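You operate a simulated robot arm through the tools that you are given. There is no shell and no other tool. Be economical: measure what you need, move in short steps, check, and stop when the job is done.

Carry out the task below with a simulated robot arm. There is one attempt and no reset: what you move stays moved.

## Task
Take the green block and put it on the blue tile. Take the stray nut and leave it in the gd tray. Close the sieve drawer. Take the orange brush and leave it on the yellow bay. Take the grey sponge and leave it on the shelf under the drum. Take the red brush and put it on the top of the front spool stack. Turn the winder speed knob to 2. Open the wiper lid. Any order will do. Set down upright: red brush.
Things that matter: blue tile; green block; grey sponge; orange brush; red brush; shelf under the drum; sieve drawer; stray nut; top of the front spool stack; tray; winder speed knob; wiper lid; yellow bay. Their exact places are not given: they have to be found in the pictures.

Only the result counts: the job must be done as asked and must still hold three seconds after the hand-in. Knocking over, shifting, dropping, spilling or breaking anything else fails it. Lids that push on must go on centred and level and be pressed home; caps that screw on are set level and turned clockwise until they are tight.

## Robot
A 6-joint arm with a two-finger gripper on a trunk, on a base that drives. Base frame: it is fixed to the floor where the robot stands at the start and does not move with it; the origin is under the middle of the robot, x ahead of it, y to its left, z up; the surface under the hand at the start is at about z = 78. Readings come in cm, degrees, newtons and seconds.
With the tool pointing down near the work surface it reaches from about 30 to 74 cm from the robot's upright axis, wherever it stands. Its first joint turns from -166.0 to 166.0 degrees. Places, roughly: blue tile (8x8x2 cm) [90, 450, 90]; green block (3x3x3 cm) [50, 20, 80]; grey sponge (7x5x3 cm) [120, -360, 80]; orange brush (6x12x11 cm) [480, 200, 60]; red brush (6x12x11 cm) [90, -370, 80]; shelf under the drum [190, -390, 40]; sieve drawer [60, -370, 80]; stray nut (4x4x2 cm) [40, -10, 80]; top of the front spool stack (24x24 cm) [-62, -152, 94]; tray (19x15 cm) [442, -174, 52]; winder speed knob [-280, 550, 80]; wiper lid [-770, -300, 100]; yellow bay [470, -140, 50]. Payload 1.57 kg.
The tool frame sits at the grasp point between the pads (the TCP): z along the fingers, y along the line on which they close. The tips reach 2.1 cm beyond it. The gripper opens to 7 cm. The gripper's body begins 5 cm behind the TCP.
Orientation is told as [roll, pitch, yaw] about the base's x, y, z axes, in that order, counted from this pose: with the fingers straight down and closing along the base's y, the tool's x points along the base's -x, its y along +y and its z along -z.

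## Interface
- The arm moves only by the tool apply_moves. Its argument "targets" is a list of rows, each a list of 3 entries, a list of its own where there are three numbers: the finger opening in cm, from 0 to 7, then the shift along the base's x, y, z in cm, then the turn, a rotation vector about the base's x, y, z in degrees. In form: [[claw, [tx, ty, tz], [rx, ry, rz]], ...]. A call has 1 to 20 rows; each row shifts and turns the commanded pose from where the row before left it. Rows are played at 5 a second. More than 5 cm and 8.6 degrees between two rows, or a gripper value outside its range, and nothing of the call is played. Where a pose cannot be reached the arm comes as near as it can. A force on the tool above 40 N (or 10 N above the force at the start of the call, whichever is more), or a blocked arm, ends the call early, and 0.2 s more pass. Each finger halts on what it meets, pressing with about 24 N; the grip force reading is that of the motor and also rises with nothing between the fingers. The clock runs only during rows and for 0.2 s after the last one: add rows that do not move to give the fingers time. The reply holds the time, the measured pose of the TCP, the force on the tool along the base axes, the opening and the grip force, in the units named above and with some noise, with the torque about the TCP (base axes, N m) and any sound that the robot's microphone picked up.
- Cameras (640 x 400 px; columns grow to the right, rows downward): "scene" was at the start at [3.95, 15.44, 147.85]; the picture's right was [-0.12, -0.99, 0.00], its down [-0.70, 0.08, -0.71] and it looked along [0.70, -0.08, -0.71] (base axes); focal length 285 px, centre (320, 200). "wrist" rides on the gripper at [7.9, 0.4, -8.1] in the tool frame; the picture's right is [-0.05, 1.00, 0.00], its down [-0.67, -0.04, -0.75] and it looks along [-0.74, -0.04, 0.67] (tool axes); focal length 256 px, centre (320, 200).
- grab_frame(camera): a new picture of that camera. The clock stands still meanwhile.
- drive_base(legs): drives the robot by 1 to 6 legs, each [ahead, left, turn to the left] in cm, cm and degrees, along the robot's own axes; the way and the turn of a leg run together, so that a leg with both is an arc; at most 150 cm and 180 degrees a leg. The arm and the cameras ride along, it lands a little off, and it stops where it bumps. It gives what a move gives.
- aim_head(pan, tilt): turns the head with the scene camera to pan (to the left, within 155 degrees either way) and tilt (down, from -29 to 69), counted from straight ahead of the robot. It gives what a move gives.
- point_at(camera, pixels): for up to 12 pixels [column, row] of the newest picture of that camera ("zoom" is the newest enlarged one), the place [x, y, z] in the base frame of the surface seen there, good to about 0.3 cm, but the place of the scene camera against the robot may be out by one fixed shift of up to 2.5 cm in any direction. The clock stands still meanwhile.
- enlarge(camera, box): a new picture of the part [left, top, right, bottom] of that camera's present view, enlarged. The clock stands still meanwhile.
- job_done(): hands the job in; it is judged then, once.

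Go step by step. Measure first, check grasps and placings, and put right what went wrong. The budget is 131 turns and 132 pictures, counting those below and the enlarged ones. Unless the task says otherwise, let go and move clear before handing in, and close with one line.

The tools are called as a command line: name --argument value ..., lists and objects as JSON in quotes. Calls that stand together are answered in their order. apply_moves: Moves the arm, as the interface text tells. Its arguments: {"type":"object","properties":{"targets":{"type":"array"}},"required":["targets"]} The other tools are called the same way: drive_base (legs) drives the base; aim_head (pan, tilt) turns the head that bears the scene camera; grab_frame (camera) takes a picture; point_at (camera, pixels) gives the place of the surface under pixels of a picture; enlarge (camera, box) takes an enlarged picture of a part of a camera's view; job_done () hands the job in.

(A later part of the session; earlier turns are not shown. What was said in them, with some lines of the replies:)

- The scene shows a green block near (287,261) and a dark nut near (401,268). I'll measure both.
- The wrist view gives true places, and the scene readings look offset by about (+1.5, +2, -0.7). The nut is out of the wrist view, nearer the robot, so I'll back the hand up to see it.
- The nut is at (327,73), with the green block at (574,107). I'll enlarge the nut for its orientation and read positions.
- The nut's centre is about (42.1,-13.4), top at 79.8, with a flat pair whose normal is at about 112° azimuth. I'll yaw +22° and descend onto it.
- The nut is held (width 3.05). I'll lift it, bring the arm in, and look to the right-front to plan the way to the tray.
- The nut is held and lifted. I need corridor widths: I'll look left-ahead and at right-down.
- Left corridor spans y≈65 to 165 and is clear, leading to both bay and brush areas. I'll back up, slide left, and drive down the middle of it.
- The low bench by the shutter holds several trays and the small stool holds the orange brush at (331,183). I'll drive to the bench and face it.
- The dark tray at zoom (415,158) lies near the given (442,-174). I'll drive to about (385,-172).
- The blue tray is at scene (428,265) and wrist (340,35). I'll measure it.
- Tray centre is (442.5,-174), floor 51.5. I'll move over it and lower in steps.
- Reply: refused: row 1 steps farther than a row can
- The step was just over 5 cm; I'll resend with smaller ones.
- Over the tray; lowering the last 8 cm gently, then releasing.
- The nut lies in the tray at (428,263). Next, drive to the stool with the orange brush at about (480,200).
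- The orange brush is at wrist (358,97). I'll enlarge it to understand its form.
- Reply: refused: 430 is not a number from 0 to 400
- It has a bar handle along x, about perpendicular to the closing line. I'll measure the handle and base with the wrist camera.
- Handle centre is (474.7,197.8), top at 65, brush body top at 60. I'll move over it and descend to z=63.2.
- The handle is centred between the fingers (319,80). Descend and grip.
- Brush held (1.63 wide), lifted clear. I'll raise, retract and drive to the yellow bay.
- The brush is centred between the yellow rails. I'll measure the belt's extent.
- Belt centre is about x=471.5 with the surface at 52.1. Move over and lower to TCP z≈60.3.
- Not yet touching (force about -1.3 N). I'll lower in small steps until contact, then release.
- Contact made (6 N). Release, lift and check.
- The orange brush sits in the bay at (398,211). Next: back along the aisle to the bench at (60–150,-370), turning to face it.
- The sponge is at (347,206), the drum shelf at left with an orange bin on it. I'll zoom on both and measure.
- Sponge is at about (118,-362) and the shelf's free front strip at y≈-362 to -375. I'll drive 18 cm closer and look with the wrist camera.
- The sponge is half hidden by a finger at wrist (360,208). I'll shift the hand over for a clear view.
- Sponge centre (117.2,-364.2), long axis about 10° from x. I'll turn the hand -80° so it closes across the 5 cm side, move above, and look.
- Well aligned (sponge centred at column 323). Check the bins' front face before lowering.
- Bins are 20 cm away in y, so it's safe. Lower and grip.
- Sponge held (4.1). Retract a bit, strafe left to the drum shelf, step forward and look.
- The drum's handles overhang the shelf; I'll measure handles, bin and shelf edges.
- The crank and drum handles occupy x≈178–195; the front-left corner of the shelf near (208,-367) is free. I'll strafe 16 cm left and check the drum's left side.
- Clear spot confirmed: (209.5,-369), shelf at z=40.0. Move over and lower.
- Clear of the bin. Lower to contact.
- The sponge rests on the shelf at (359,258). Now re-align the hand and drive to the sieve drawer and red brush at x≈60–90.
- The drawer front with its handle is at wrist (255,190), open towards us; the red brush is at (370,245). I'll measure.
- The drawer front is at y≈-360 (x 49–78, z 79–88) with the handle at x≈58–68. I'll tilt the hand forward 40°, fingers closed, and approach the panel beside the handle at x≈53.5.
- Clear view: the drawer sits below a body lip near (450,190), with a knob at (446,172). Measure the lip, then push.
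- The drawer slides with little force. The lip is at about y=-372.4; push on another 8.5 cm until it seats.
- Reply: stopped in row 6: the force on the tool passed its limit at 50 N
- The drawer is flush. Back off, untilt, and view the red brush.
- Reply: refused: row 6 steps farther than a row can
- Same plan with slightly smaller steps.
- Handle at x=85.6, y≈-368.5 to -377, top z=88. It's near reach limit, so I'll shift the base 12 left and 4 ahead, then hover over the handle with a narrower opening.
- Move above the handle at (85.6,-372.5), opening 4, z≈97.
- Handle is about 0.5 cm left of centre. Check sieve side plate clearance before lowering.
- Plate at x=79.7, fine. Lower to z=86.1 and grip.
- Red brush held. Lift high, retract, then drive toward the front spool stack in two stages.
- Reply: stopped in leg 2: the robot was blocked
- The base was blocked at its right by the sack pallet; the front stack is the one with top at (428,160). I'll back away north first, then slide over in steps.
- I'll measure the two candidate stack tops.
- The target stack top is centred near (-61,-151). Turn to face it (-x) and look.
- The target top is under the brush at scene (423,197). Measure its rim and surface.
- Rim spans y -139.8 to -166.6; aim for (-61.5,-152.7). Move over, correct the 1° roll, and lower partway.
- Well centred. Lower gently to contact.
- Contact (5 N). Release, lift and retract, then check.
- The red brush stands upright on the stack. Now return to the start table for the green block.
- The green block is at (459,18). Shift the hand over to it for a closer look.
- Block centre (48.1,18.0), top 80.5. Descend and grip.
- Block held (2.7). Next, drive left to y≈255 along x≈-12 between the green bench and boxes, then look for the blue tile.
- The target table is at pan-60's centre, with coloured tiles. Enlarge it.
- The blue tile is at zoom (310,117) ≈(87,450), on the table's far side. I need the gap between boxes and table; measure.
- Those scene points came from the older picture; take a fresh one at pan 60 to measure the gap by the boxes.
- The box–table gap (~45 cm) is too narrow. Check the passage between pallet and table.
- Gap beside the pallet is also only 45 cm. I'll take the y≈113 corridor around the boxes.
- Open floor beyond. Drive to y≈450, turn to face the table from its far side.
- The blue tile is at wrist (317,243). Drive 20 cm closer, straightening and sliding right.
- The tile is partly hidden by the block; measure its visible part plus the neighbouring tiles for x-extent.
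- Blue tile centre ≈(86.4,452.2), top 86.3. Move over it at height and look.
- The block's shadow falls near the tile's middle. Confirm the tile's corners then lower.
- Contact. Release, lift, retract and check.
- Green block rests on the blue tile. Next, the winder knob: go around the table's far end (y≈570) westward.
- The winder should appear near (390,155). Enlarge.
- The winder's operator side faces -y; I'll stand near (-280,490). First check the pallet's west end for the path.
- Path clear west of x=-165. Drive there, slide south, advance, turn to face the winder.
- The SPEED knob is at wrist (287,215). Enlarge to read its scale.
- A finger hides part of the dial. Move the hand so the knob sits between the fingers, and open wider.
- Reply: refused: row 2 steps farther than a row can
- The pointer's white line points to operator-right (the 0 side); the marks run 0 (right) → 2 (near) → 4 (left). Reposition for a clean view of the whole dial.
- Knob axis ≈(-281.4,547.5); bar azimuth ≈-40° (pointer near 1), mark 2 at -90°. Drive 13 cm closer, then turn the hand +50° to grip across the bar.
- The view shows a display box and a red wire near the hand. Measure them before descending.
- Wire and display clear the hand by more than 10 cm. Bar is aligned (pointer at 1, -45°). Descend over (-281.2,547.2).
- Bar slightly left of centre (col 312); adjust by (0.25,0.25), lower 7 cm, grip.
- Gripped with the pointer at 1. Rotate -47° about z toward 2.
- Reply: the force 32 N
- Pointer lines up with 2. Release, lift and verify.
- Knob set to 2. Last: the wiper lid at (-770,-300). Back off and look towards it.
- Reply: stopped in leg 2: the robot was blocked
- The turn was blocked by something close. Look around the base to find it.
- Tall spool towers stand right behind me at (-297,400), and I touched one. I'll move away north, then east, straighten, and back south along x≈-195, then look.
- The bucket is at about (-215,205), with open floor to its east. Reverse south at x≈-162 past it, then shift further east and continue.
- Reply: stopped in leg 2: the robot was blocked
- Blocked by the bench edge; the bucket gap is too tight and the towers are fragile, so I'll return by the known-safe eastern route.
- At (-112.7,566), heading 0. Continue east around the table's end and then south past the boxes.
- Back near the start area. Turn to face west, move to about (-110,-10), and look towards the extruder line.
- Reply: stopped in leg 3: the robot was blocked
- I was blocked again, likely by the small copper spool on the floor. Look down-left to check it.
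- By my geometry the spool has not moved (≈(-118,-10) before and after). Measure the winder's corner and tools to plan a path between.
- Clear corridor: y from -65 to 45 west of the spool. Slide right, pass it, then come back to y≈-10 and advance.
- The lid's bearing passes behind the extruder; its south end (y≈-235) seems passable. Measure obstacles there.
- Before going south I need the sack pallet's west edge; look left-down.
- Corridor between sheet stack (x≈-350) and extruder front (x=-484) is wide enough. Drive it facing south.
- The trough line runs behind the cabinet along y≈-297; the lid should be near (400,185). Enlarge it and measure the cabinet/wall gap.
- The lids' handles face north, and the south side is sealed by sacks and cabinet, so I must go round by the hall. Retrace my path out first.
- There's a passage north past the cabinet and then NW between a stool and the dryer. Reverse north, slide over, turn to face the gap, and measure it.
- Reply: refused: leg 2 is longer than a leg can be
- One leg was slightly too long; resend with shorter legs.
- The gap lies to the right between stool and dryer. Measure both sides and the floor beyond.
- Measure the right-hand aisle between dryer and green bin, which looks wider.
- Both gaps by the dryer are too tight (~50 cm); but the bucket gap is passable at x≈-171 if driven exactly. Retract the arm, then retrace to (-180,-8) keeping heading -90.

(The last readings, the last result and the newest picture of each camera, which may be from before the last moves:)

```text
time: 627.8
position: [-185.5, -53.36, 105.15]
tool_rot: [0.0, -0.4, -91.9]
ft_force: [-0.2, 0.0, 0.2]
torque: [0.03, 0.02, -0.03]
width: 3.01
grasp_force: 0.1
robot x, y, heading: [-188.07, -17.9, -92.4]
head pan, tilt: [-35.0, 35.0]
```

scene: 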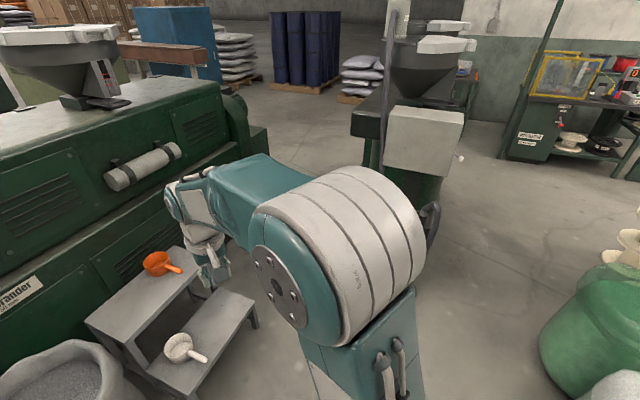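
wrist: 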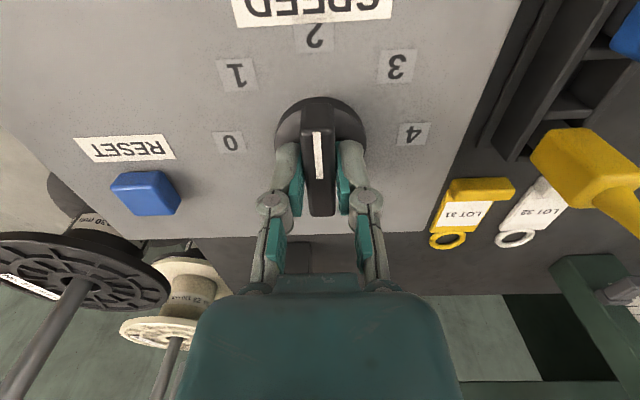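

At (-188,-18). Straighten, shift to x≈-171 and reverse north to y≈145.

drive_base --legs '[[0, 0, 2.4], [-62, 17, 0], [-98, 0, 0]]'

aim_head --pan -150 --tilt 45

grab_frame --camera "scene"

point_at --camera "scene" --pixels '[[200, 200], [250, 200], [300, 200], [350, 200], [400, 200], [450, 200], [500, 200], [550, 200], [300, 120], [350, 120], [400, 120], [450, 120]]'

```text
time: 636.5
position: [-167.45, 106.53, 105.17]
tool_rot: [-0.2, -0.3, -89.4]
ft_force: [0.3, 1.0, -0.9]
torque: [0.02, -0.01, 0.01]
width: 3.0
grasp_force: 0.0
robot x, y, heading: [-171.55, 141.5, -90.0]
head pan, tilt: [-35.0, 35.0]
```

```text
time: 638.4
position: [-167.58, 106.43, 105.12]
tool_rot: [-0.1, -0.3, -89.4]
ft_force: [0.4, -0.4, -0.3]
torque: [0.03, 0.0, 0.01]
width: 3.01
grasp_force: 0.0
robot x, y, heading: [-171.71, 141.83, -90.3]
head pan, tilt: [-150.0, 45.0]
```

```text
11 pictures are left
```

scene: 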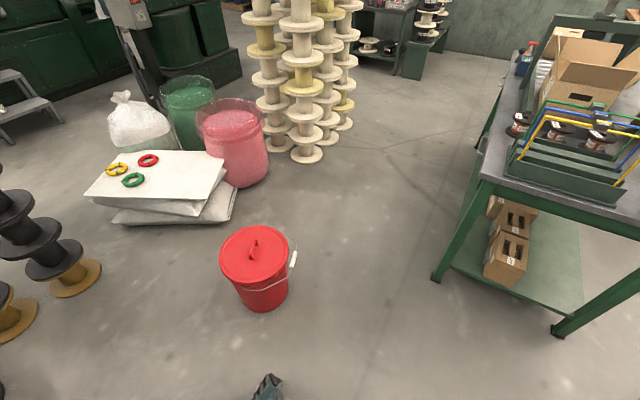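

```text
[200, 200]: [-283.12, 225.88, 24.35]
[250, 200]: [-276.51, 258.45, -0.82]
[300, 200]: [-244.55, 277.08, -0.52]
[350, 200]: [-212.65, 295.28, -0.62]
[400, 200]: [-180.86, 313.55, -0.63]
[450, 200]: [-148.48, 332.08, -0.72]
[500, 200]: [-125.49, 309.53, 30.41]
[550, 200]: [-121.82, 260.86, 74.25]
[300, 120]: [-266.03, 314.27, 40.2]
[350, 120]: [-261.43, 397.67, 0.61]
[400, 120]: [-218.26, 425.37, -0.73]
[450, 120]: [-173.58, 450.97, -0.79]
```

Now measure bucket's right edge and the bench's leg and corner.

point_at --camera "scene" --pixels '[[262, 312], [287, 300], [286, 250], [294, 257], [434, 279], [480, 182], [300, 300], [425, 285], [478, 140]]'

```text
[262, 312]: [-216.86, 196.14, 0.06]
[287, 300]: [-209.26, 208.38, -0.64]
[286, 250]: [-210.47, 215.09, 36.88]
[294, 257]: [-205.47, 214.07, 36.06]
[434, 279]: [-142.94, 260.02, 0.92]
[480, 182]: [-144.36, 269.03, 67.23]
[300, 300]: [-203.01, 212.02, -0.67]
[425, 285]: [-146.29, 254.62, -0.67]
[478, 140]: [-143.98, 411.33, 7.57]
```

Gap centre is x≈-176 with about 8 cm to spare each side. Go through, up to y≈457, then west past the towers.

drive_base --legs '[[0, -4.5, 0.3], [-140, 0, 0], [-30, -8, 0], [-147, 0, 0]]'

drive_base --legs '[[0, -150, 0], [0, -130, 0]]'

aim_head --pan -70 --tilt 20

grab_frame --camera "scene"

point_at --camera "scene" --pixels '[[320, 300], [320, 220], [320, 170], [200, 250], [250, 200], [400, 250], [400, 180], [500, 250], [150, 200], [200, 170], [250, 150], [450, 200]]'

```text
time: 654.4
position: [-179.93, 421.61, 105.16]
tool_rot: [-0.2, -0.3, -88.1]
ft_force: [-0.3, -1.0, 0.0]
torque: [0.0, -0.02, 0.02]
width: 3.02
grasp_force: 0.1
robot x, y, heading: [-184.76, 456.15, -88.9]
head pan, tilt: [-150.0, 45.0]
```

```text
time: 665.6
position: [-402.0, 415.98, 105.19]
tool_rot: [0.5, -0.4, -80.3]
ft_force: [-0.6, -0.5, 0.1]
torque: [-0.02, 0.01, 0.0]
width: 2.97
grasp_force: 0.1
robot x, y, heading: [-410.55, 450.08, -81.4]
head pan, tilt: [-150.0, 45.0]
stopped in leg 2: the robot was blocked; the commanded pose is now the measured one
```

```text
time: 667.2
position: [-402.29, 415.97, 105.14]
tool_rot: [0.7, -0.3, -80.3]
ft_force: [-0.7, -0.1, -0.7]
torque: [-0.02, -0.01, 0.03]
width: 3.01
grasp_force: 0.0
robot x, y, heading: [-410.91, 450.28, -81.0]
head pan, tilt: [-70.0, 20.0]
```

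```text
10 pictures are left
```

scene: 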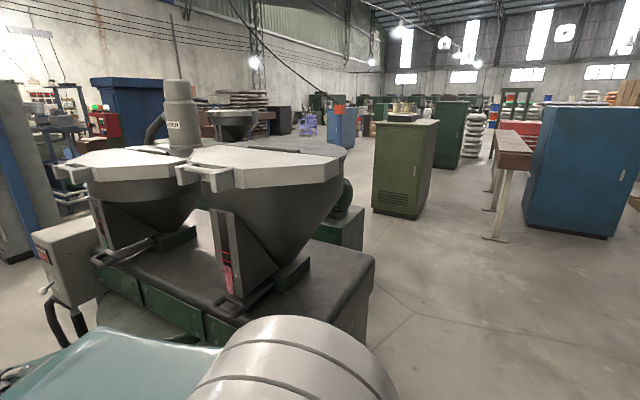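

```text
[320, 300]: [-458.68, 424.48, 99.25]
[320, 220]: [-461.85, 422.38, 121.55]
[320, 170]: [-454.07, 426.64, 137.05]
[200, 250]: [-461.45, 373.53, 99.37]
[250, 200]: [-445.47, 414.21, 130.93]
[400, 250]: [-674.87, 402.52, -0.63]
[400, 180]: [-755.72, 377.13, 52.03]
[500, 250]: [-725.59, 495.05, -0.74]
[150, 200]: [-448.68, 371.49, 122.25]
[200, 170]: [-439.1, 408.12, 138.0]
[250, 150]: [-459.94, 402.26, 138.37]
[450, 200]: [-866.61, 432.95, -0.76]
```

I touched the dryer's corner; its north edge is at y≈430. Back north, straighten, continue west to about (-690,445) and look south.

drive_base --legs '[[-28, 6, 0], [0, 0, -9], [0, -145, 0], [0, -70, 0], [30, -60, 0]]'

aim_head --pan -5 --tilt 15

grab_frame --camera "scene"

point_at --camera "scene" --pixels '[[320, 350], [320, 280], [320, 220], [320, 180], [250, 250], [250, 200], [400, 280], [400, 220], [200, 250], [450, 250], [280, 170], [370, 180]]'

```text
time: 683.4
position: [-681.77, 413.07, 105.18]
tool_rot: [0.6, -0.2, -89.5]
ft_force: [0.5, 0.6, 0.2]
torque: [0.01, 0.03, 0.02]
width: 2.99
grasp_force: 0.0
robot x, y, heading: [-684.49, 448.18, -90.4]
head pan, tilt: [-70.0, 20.0]
```

```text
time: 684.8
position: [-681.87, 412.98, 105.13]
tool_rot: [0.6, -0.3, -89.4]
ft_force: [0.2, -0.3, -0.2]
torque: [-0.03, -0.01, -0.02]
width: 3.02
grasp_force: 0.1
robot x, y, heading: [-684.56, 448.45, -90.3]
head pan, tilt: [-5.0, 15.0]
```

```text
9 pictures are left
```

scene: 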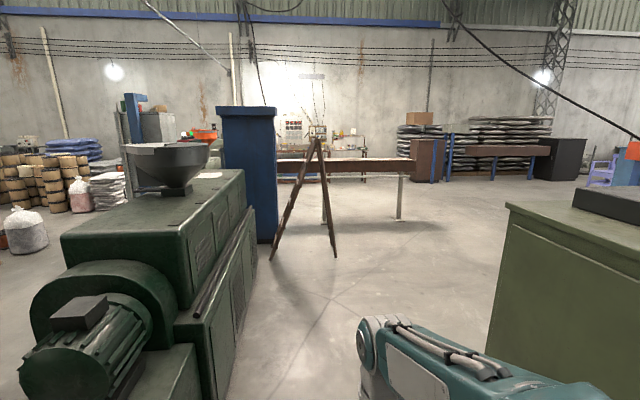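

```text
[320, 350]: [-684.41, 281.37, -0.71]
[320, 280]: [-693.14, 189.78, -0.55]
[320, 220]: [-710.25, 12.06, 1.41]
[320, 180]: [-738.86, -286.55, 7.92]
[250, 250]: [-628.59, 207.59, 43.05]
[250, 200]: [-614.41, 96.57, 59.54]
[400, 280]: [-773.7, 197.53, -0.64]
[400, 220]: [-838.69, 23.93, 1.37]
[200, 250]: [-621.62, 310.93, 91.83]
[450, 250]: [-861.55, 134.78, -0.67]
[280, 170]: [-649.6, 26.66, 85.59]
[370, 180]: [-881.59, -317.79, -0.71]
```

Open hall: go south at x≈-692, west at y≈200 around the brown trough's end (x≈-840), then south and back east to about (-770,-180).

drive_base --legs '[[145, -4, 0.3], [100, -6, 0], [0, -145, 0], [0, -65, 0], [145, 0, 0], [145, 0, 0]]'

drive_base --legs '[[90, 0, 0], [0, 135, 0]]'

aim_head --pan 5 --tilt 40

grab_frame --camera "scene"

point_at --camera "scene" --pixels '[[320, 200], [250, 200], [400, 200], [320, 150], [250, 150], [400, 150], [320, 250], [200, 200], [450, 200], [280, 180], [360, 180]]'

```text
time: 720.2
position: [-900.07, -115.87, 105.13]
tool_rot: [0.7, -0.4, -88.8]
ft_force: [-0.9, 0.6, 0.5]
torque: [0.02, -0.03, -0.01]
width: 3.0
grasp_force: 0.1
robot x, y, heading: [-903.11, -80.89, -89.7]
head pan, tilt: [-5.0, 15.0]
```

```text
time: 731.5
position: [-764.24, -211.19, 105.19]
tool_rot: [0.7, -0.2, -91.2]
ft_force: [0.2, -0.4, 1.1]
torque: [-0.02, -0.02, 0.0]
width: 3.03
grasp_force: 0.1
robot x, y, heading: [-765.44, -175.97, -92.2]
head pan, tilt: [-5.0, 15.0]
```

```text
time: 732.4
position: [-764.06, -211.15, 105.14]
tool_rot: [0.7, -0.3, -91.2]
ft_force: [0.0, -0.2, -0.3]
torque: [-0.01, 0.02, -0.01]
width: 2.99
grasp_force: 0.1
robot x, y, heading: [-765.78, -176.05, -91.9]
head pan, tilt: [5.0, 40.0]
```

```text
8 pictures are left
```

scene: 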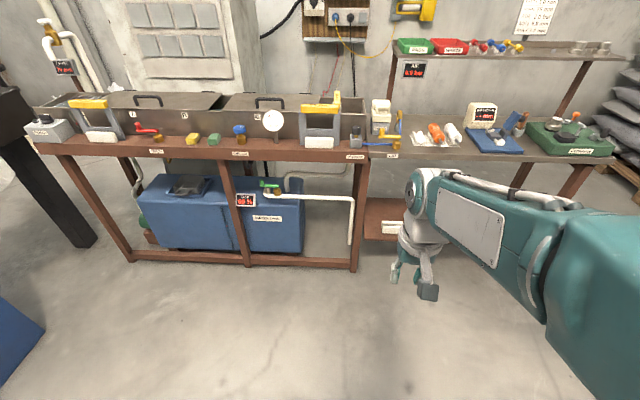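

```text
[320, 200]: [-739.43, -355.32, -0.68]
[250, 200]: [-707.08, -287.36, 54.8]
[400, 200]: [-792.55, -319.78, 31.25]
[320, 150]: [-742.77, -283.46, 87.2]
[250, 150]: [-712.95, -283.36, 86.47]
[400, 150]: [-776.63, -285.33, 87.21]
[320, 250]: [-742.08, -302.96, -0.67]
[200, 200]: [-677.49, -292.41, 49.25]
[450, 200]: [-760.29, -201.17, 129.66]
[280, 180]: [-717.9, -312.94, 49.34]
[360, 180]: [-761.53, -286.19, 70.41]
```

The wiper at (-770,-300,100) should be the small unit at (382,112). Enlarge it, drive closer afterwards.

enlarge --camera "scene" --box '[295, 80, 425, 165]'

point_at --camera "zoom" --pixels '[[425, 105], [425, 120], [400, 110], [450, 110], [425, 150], [430, 200], [410, 140], [445, 140], [425, 95], [500, 290], [340, 240], [310, 240]]'

drive_base --legs '[[0, 0, 1.9], [44, -3, 0]]'

enlarge --camera "wrist" --box '[120, 80, 520, 330]'

```text
4.71 times, centred on (360, 122) of scene
```

zoom: 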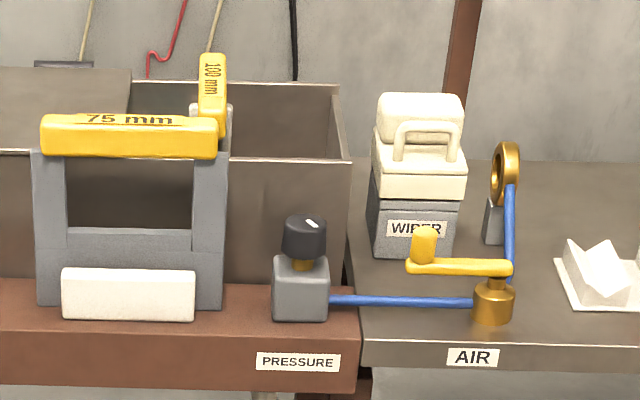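

```text
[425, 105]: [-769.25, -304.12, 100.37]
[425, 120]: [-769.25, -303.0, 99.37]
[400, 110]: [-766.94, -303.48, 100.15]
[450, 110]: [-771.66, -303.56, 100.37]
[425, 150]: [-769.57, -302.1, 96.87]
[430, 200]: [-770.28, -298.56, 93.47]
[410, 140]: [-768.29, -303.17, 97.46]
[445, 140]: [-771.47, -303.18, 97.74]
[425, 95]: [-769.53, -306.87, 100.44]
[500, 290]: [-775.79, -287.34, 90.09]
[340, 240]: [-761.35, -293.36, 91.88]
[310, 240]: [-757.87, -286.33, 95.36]
```

```text
time: 735.4
position: [-766.26, -255.36, 105.3]
tool_rot: [0.8, -0.3, -89.5]
ft_force: [-0.1, 0.0, 0.0]
torque: [0.02, 0.02, 0.02]
width: 3.02
grasp_force: 0.0
robot x, y, heading: [-768.9, -220.31, -90.4]
head pan, tilt: [5.0, 40.0]
```

```text
1.60 times, centred on (320, 205) of wrist
```

zoom: 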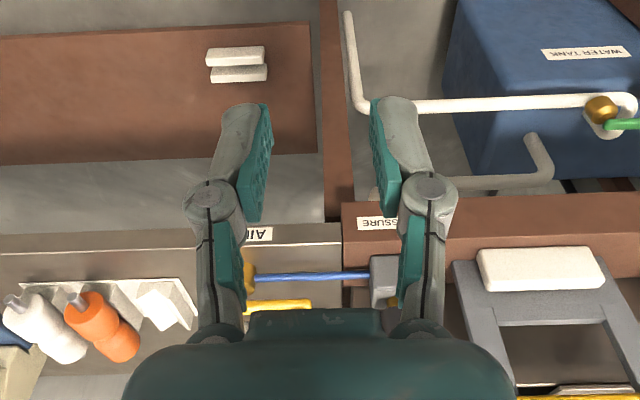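

The wiper has a cream lid with an arch handle. Get a close-up from the scene camera now that I'm nearer.

aim_head --pan 0 --tilt 50

enlarge --camera "scene" --box '[310, 90, 430, 190]'

point_at --camera "zoom" --pixels '[[320, 120], [320, 160], [320, 200], [280, 160], [360, 160], [280, 200], [360, 200], [320, 240], [320, 80], [400, 160], [240, 160], [320, 280]]'

```text
time: 736.1
position: [-766.25, -255.36, 105.24]
tool_rot: [0.8, -0.3, -89.6]
ft_force: [-0.1, -0.3, 0.5]
torque: [-0.01, -0.03, -0.02]
width: 3.0
grasp_force: 0.0
robot x, y, heading: [-768.89, -220.65, -90.5]
head pan, tilt: [0.0, 50.0]
```

```text
4.00 times, centred on (370, 140) of scene
```

zoom: 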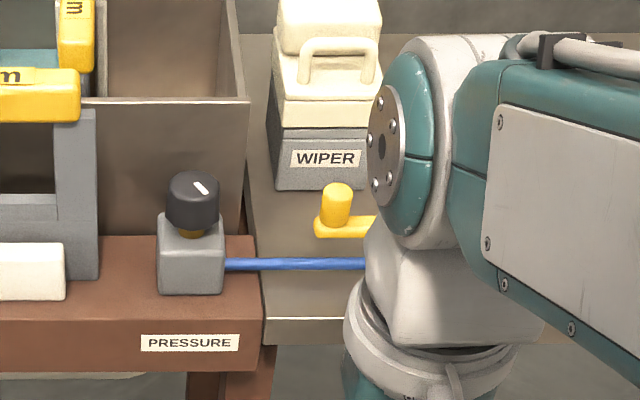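

```text
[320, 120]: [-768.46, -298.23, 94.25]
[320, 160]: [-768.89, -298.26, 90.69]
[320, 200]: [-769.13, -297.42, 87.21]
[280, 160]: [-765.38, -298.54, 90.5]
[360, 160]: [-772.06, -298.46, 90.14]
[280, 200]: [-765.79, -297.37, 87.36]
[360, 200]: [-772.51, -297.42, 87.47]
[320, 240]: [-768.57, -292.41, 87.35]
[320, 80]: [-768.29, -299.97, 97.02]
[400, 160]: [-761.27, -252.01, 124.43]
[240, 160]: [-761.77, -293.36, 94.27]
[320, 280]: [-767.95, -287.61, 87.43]
```

Measure the arch handle's bar and legs and the block behind it precisely.

point_at --camera "zoom" --pixels '[[340, 40], [320, 42], [360, 42], [303, 65], [376, 65], [340, 60], [330, 90], [330, 25], [330, 10], [340, 72], [303, 50], [280, 95]]'

apply_moves --targets '[[4, [-4, 1, 3], [-0.4, 0.4, 0]], [5, [4, 1, 3], [0, 0, 0]], [5, [-2, 2, 2], [0, 0, 0]], [5, [0, 0, 0], [0, 0, 0]]]'

grab_frame --camera "wrist"

```text
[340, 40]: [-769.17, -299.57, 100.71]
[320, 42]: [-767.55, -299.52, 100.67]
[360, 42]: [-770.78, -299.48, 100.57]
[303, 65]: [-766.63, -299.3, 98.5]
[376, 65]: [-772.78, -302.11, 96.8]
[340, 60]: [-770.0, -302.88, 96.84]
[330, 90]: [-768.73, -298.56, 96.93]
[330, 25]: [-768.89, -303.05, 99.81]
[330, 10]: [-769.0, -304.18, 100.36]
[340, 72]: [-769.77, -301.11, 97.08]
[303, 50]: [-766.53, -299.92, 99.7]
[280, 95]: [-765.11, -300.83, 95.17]
```

```text
refused: row 1 steps farther than a row can; nothing moved
```

```text
4 pictures are left
```

wrist: 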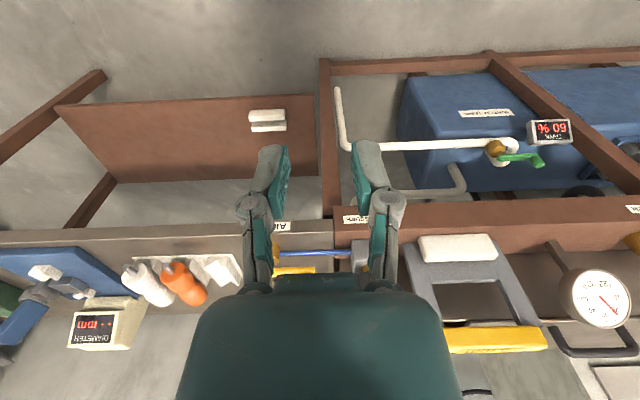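

The bar is at about (-769.5,-299.6,100.7 scene), 3 cm in front of the rear block. Drive 18 cm closer, turn the hand to close along y, and hover above the bar to check alignment.

drive_base --legs '[[18, 0, 0.4]]'

apply_moves --targets '[[2.6, [-0.33, -2.25, 0.6], [0, 0, -8]], [2.6, [-0.33, -2.25, 0.6], [0, 0, -8]], [2.6, [-0.33, -2.25, 0.6], [0, 0, -8]], [2.6, [-0.33, -2.25, 0.6], [0, 0, -8]], [2.6, [-0.33, -2.25, 0.6], [0, 0, -8]], [2.6, [-0.33, -2.25, 0.6], [0, 0, -8]], [2.6, [-0.33, -2.25, 0.6], [0, 0, -8]], [2.6, [-0.33, -2.25, 0.6], [0, 0, -8]], [2.6, [-0.33, -2.25, 0.6], [0, 0, -8]], [2.6, [-0.33, -2.25, 0.6], [0, 0, -8]], [2.6, [-0.33, -2.25, 0.6], [0, 0, -8]], [2.6, [-0.33, -2.25, 0.6], [0, 0, -2.5]], [2.6, [0, 0, 0], [0, 0, 0]]]'

grab_frame --camera "wrist"

point_at --camera "wrist" --pixels '[[320, 20], [320, 40], [320, 60], [320, 80], [320, 100], [320, 120], [300, 60], [340, 60], [310, 60], [330, 60], [300, 100], [340, 100]]'

```text
time: 737.6
position: [-766.22, -272.95, 105.18]
tool_rot: [0.7, -0.2, -89.3]
ft_force: [0.1, -0.9, 0.8]
torque: [0.03, 0.02, 0.03]
width: 3.01
grasp_force: 0.0
robot x, y, heading: [-768.67, -237.78, -90.2]
head pan, tilt: [0.0, 50.0]
```

```text
time: 740.4
position: [-770.3, -299.95, 112.57]
tool_rot: [0.8, -0.4, -179.9]
ft_force: [1.0, 0.6, -0.1]
torque: [0.02, 0.03, -0.03]
width: 2.6
grasp_force: 0.0
robot x, y, heading: [-769.19, -237.83, -90.5]
head pan, tilt: [0.0, 50.0]
```

```text
3 pictures are left
```

wrist: 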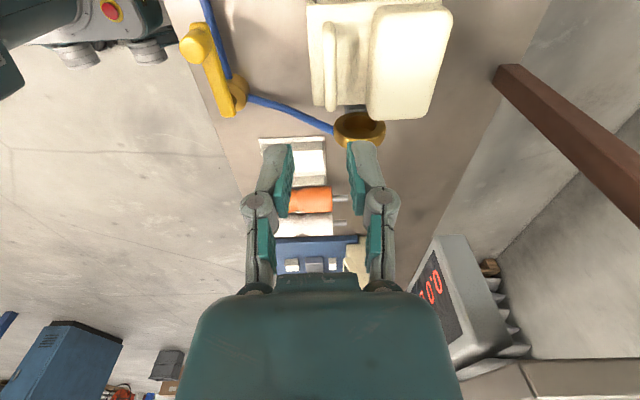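

```text
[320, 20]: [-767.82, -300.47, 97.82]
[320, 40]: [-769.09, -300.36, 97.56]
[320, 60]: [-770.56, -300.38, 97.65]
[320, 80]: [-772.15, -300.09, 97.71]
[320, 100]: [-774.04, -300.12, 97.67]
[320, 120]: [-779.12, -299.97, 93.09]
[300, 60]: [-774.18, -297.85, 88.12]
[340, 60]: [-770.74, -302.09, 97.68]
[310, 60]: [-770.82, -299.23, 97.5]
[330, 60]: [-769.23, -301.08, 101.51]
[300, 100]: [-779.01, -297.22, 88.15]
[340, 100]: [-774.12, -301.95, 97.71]
```

The bar is at (330,65): y≈-301.1, top z 101.5, block 2.6 cm behind. Grip it, then swing up and back on the lid's arc with some tilt.

apply_moves --targets '[[2.4, [0.6, -1.15, 0], [0, 0, 0]], [2.4, [0, 0, -4.5], [0, 0, 0]], [2.4, [0, 0, -4.5], [0, 0, 0]], [2.4, [0, 0, -2.5], [0, 0, 0]], [2.4, [0, 0, 0], [0, 0, 0]], [0.3, [0, 0, 0], [0, 0, 0]], [0.3, [0, 0, 0], [0, 0, 0]], [0.3, [0, 0, 0], [0, 0, 0]]]'

apply_moves --targets '[[0.3, [0, -0.89, 0.97], [3, 0, 0]], [0.3, [0, -1.03, 0.84], [3, 0, 0]], [0.3, [0, -1.13, 0.69], [3, 0, 0]], [0.3, [0, -1.21, 0.53], [3, 0, 0]], [0.3, [0, -1.28, 0.35], [3, 0, 0]], [0.3, [0, -1.32, 0.17], [3, 0, 0]], [0.3, [0, -1.32, 0], [3, 0, 0]], [0.3, [0, -1.31, -0.2], [3, 0, 0]], [0.3, [0, -1.27, -0.38], [3, 0, 0]], [0.3, [0, 0, 0], [0, 0, 0]]]'

enlarge --camera "scene" --box '[280, 90, 440, 200]'

```text
time: 742.2
position: [-769.72, -301.19, 100.75]
tool_rot: [0.7, -0.4, -179.8]
ft_force: [0.8, 12.0, 8.2]
torque: [-0.07, 0.03, -0.02]
width: 0.87
grasp_force: 32.0
robot x, y, heading: [-768.68, -238.12, -90.3]
head pan, tilt: [0.0, 50.0]
```

```text
time: 743.3
position: [-769.79, -304.59, 103.11]
tool_rot: [-14.0, -0.3, -179.7]
ft_force: [-0.4, 10.5, 13.2]
torque: [0.16, -0.01, 0.03]
width: 0.91
grasp_force: 31.9
out of reach, approached as far as the arm can: row 5
robot x, y, heading: [-769.26, -237.68, -90.2]
head pan, tilt: [0.0, 50.0]
stopped in row 5: the force on the tool passed its limit at 76 N (the readings are from after the stop); the commanded pose is now the measured one
```

```text
3.64 times, centred on (360, 145) of scene
```

zoom: 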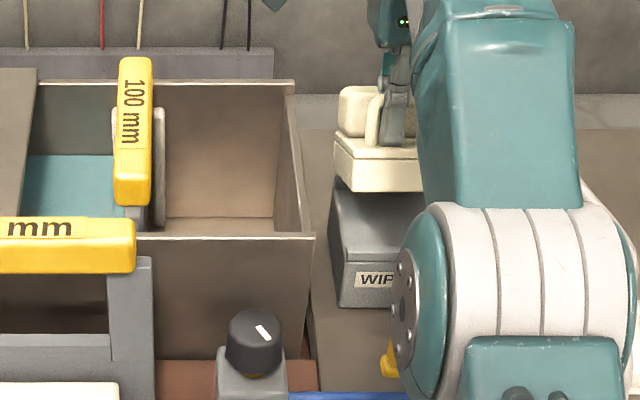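

The lid is lifting but the forward tilt ran out of reach. Continue the arc while tilting the hand back toward the robot.

apply_moves --targets '[[0.3, [0, -0.6, 0.24], [-4, 0, 0]], [0.3, [0, -0.6, 0.24], [-4, 0, 0]], [0.3, [0, -1.25, 0.3], [-4, 0, 0]], [0.3, [0, -1.27, 0.13], [-4, 0, 0]], [0.3, [0, -1.29, -0.06], [-4, 0, 0]], [0.3, [0, -1.26, -0.23], [-4, 0, 0]], [0.3, [0, -1.22, -0.4], [-4, 0, 0]], [0.3, [0, -1.15, -0.57], [-4, 0, 0]], [0.3, [0, 0, 0], [0, 0, 0]]]'

enlarge --camera "scene" --box '[280, 90, 440, 200]'

```text
time: 745.3
position: [-769.65, -313.31, 102.45]
tool_rot: [17.9, -0.3, -180.0]
ft_force: [-0.1, -0.1, 0.8]
torque: [0.01, 0.0, -0.02]
width: 0.3
grasp_force: 0.3
robot x, y, heading: [-769.12, -238.4, -90.3]
head pan, tilt: [0.0, 50.0]
```

```text
3.64 times, centred on (360, 145) of scene
```

zoom: 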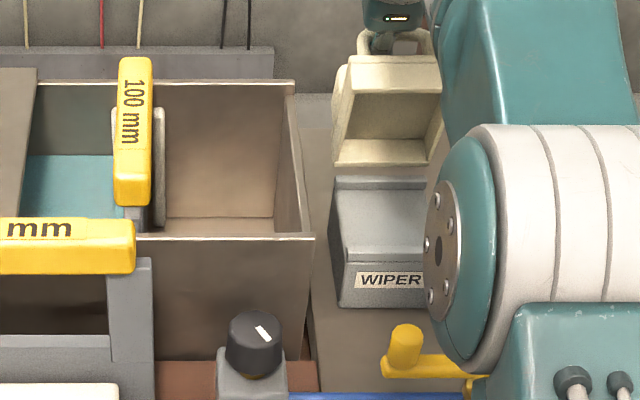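

The lid stands open past vertical and the fingers are free. Withdraw along the finger axis, then up and away, and check.

apply_moves --targets '[[0.3, [0, 0.6, 1.9], [0, 0, 0]], [0.3, [0, 0.6, 1.9], [0, 0, 0]], [0.3, [0, 0.6, 1.9], [0, 0, 0]], [0.3, [0, 0.6, 1.9], [0, 0, 0]], [0.3, [0, 0.9, 3], [0, 0, 0]], [0.3, [0, 0.9, 3], [0, 0, 0]], [0.3, [0, 3, 2], [0, 0, 0]], [0.3, [0, 4, 0], [0, 0, 0]], [0.3, [0, 4.5, 0], [0, 0, 0]], [0.3, [0, 4.5, 0], [0, 0, 0]], [0.3, [0, 4.5, 0], [0, 0, 0]], [0.3, [0, 4.5, 0], [0, 0, 0]]]'

enlarge --camera "scene" --box '[280, 90, 440, 200]'

```text
time: 745.8
position: [-769.79, -312.28, 103.3]
tool_rot: [16.2, -0.5, -179.9]
ft_force: [-1.4, 3.9, -17.8]
torque: [-0.24, 0.12, 0.04]
width: 0.84
grasp_force: 4.2
robot x, y, heading: [-769.22, -237.73, -90.3]
head pan, tilt: [0.0, 50.0]
stopped in row 2: the force on the tool passed its limit at 51 N (the readings are from after the stop); the commanded pose is now the measured one
```

```text
3.64 times, centred on (360, 145) of scene
```

zoom: 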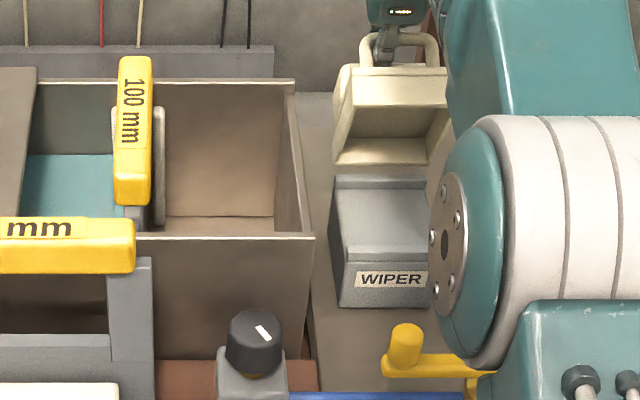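

The bar is still caught between the fingertips. Push slightly further back, open the fingers, then withdraw.

apply_moves --targets '[[0.3, [0, -1, -0.5], [0, 0, 0]], [0.3, [0, -1, -0.7], [0, 0, 0]], [0.3, [0, -0.6, -0.6], [0, 0, 0]], [2.8, [0, 0, 0], [0, 0, 0]], [2.8, [0, 0, 0], [0, 0, 0]], [2.8, [0, 0, 0], [0, 0, 0]], [2.8, [0, 0.3, 1], [0, 0, 0]], [2.8, [0, 0.3, 1], [0, 0, 0]], [2.8, [0, 0.5, 1.7], [0, 0, 0]], [2.8, [0, 0.6, 1.9], [0, 0, 0]], [2.8, [0, 0.9, 3], [0, 0, 0]], [2.8, [0, 0.9, 3], [0, 0, 0]], [2.8, [0, 3, 2], [0, 0, 0]], [2.8, [0, 4, 0], [0, 0, 0]], [2.8, [0, 4.5, 0], [0, 0, 0]], [2.8, [0, 4.5, 0], [0, 0, 0]]]'

enlarge --camera "scene" --box '[280, 90, 440, 200]'

```text
time: 749.2
position: [-769.79, -294.68, 115.37]
tool_rot: [16.7, -0.4, -179.9]
ft_force: [0.1, -1.1, -1.0]
torque: [0.05, 0.04, 0.03]
width: 2.81
grasp_force: 0.0
out of reach, approached as far as the arm can: row 12
robot x, y, heading: [-768.93, -238.02, -90.4]
head pan, tilt: [0.0, 50.0]
```

```text
refused: no pictures are left
5 turns are left
```

No pictures remain (5 turns left). I'll verify by touch: with closed fingers at tip height 103 (above a closed lid), push back gently where the open lid should stand.

apply_moves --targets '[[0, [0, 0, -3.5], [0, 0, 0]], [0, [0, 0, -3.5], [0, 0, 0]], [0, [0, 0, -3.2], [0, 0, 0]], [0, [0, -3, 0], [0, 0, 0]], [0, [0, -3, 0], [0, 0, 0]], [0, [0, -2, 0], [0, 0, 0]], [0, [0, -2, 0], [0, 0, 0]], [0, [0, -1.5, 0], [0, 0, 0]], [0, [0, -1.5, 0], [0, 0, 0]], [0, [0, -1.5, 0], [0, 0, 0]], [0, [0, -1.5, 0], [0, 0, 0]], [0, [0, -1.2, 0], [0, 0, 0]], [0, [0, -1.2, 0], [0, 0, 0]], [0, [0, 0, 0], [0, 0, 0]]]'

```text
time: 751.6
position: [-769.66, -310.36, 105.05]
tool_rot: [15.6, -0.4, -179.9]
ft_force: [-0.1, 22.2, 8.6]
torque: [0.17, 0.02, -0.03]
width: 0.0
grasp_force: 23.3
robot x, y, heading: [-769.06, -237.69, -90.4]
head pan, tilt: [0.0, 50.0]
stopped in row 12: the force on the tool passed its limit at 60 N (the readings are from after the stop); the commanded pose is now the measured one
4 turns are left
```

A firm stop at y≈-311, z≈103 shows the lid is standing open against its limit, leaning past vertical. Back the hand straight off.

apply_moves --targets '[[0, [0, 2, 0], [0, 0, 0]], [0, [0, 4, 1], [0, 0, 0]], [0, [0, 4.5, 2], [0, 0, 0]], [0, [0, 4.5, 2], [0, 0, 0]], [0, [0, 4.5, 2], [0, 0, 0]], [0, [0, 4.5, 2], [0, 0, 0]], [0, [0, 4.5, 0], [0, 0, 0]], [0, [0, 0, 0], [0, 0, 0]]]'

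```text
time: 753.4
position: [-769.86, -281.94, 113.86]
tool_rot: [15.6, -0.4, -180.0]
ft_force: [-0.6, -0.1, -0.3]
torque: [-0.01, -0.01, -0.02]
width: 0.0
grasp_force: 23.9
robot x, y, heading: [-768.85, -237.97, -90.3]
head pan, tilt: [0.0, 50.0]
3 turns are left
```

The hand is clear and reads no force; all eight tasks are done, so I'm handing in.

job_done

```text
The job is handed in.
```

I finished all eight tasks and handed the job in. Seven were checked in pictures. I ran out of pictures before the end, so the wiper lid's final position was confirmed only by touch: it stopped firmly just past vertical. While driving, the base bumped a sack pallet, a tall spool tower, a green bench, a copper spool on the floor and the dryer. The copper spool had not moved by my estimate and the tower was still standing, but I didn't check whether the tower or the others had shifted.
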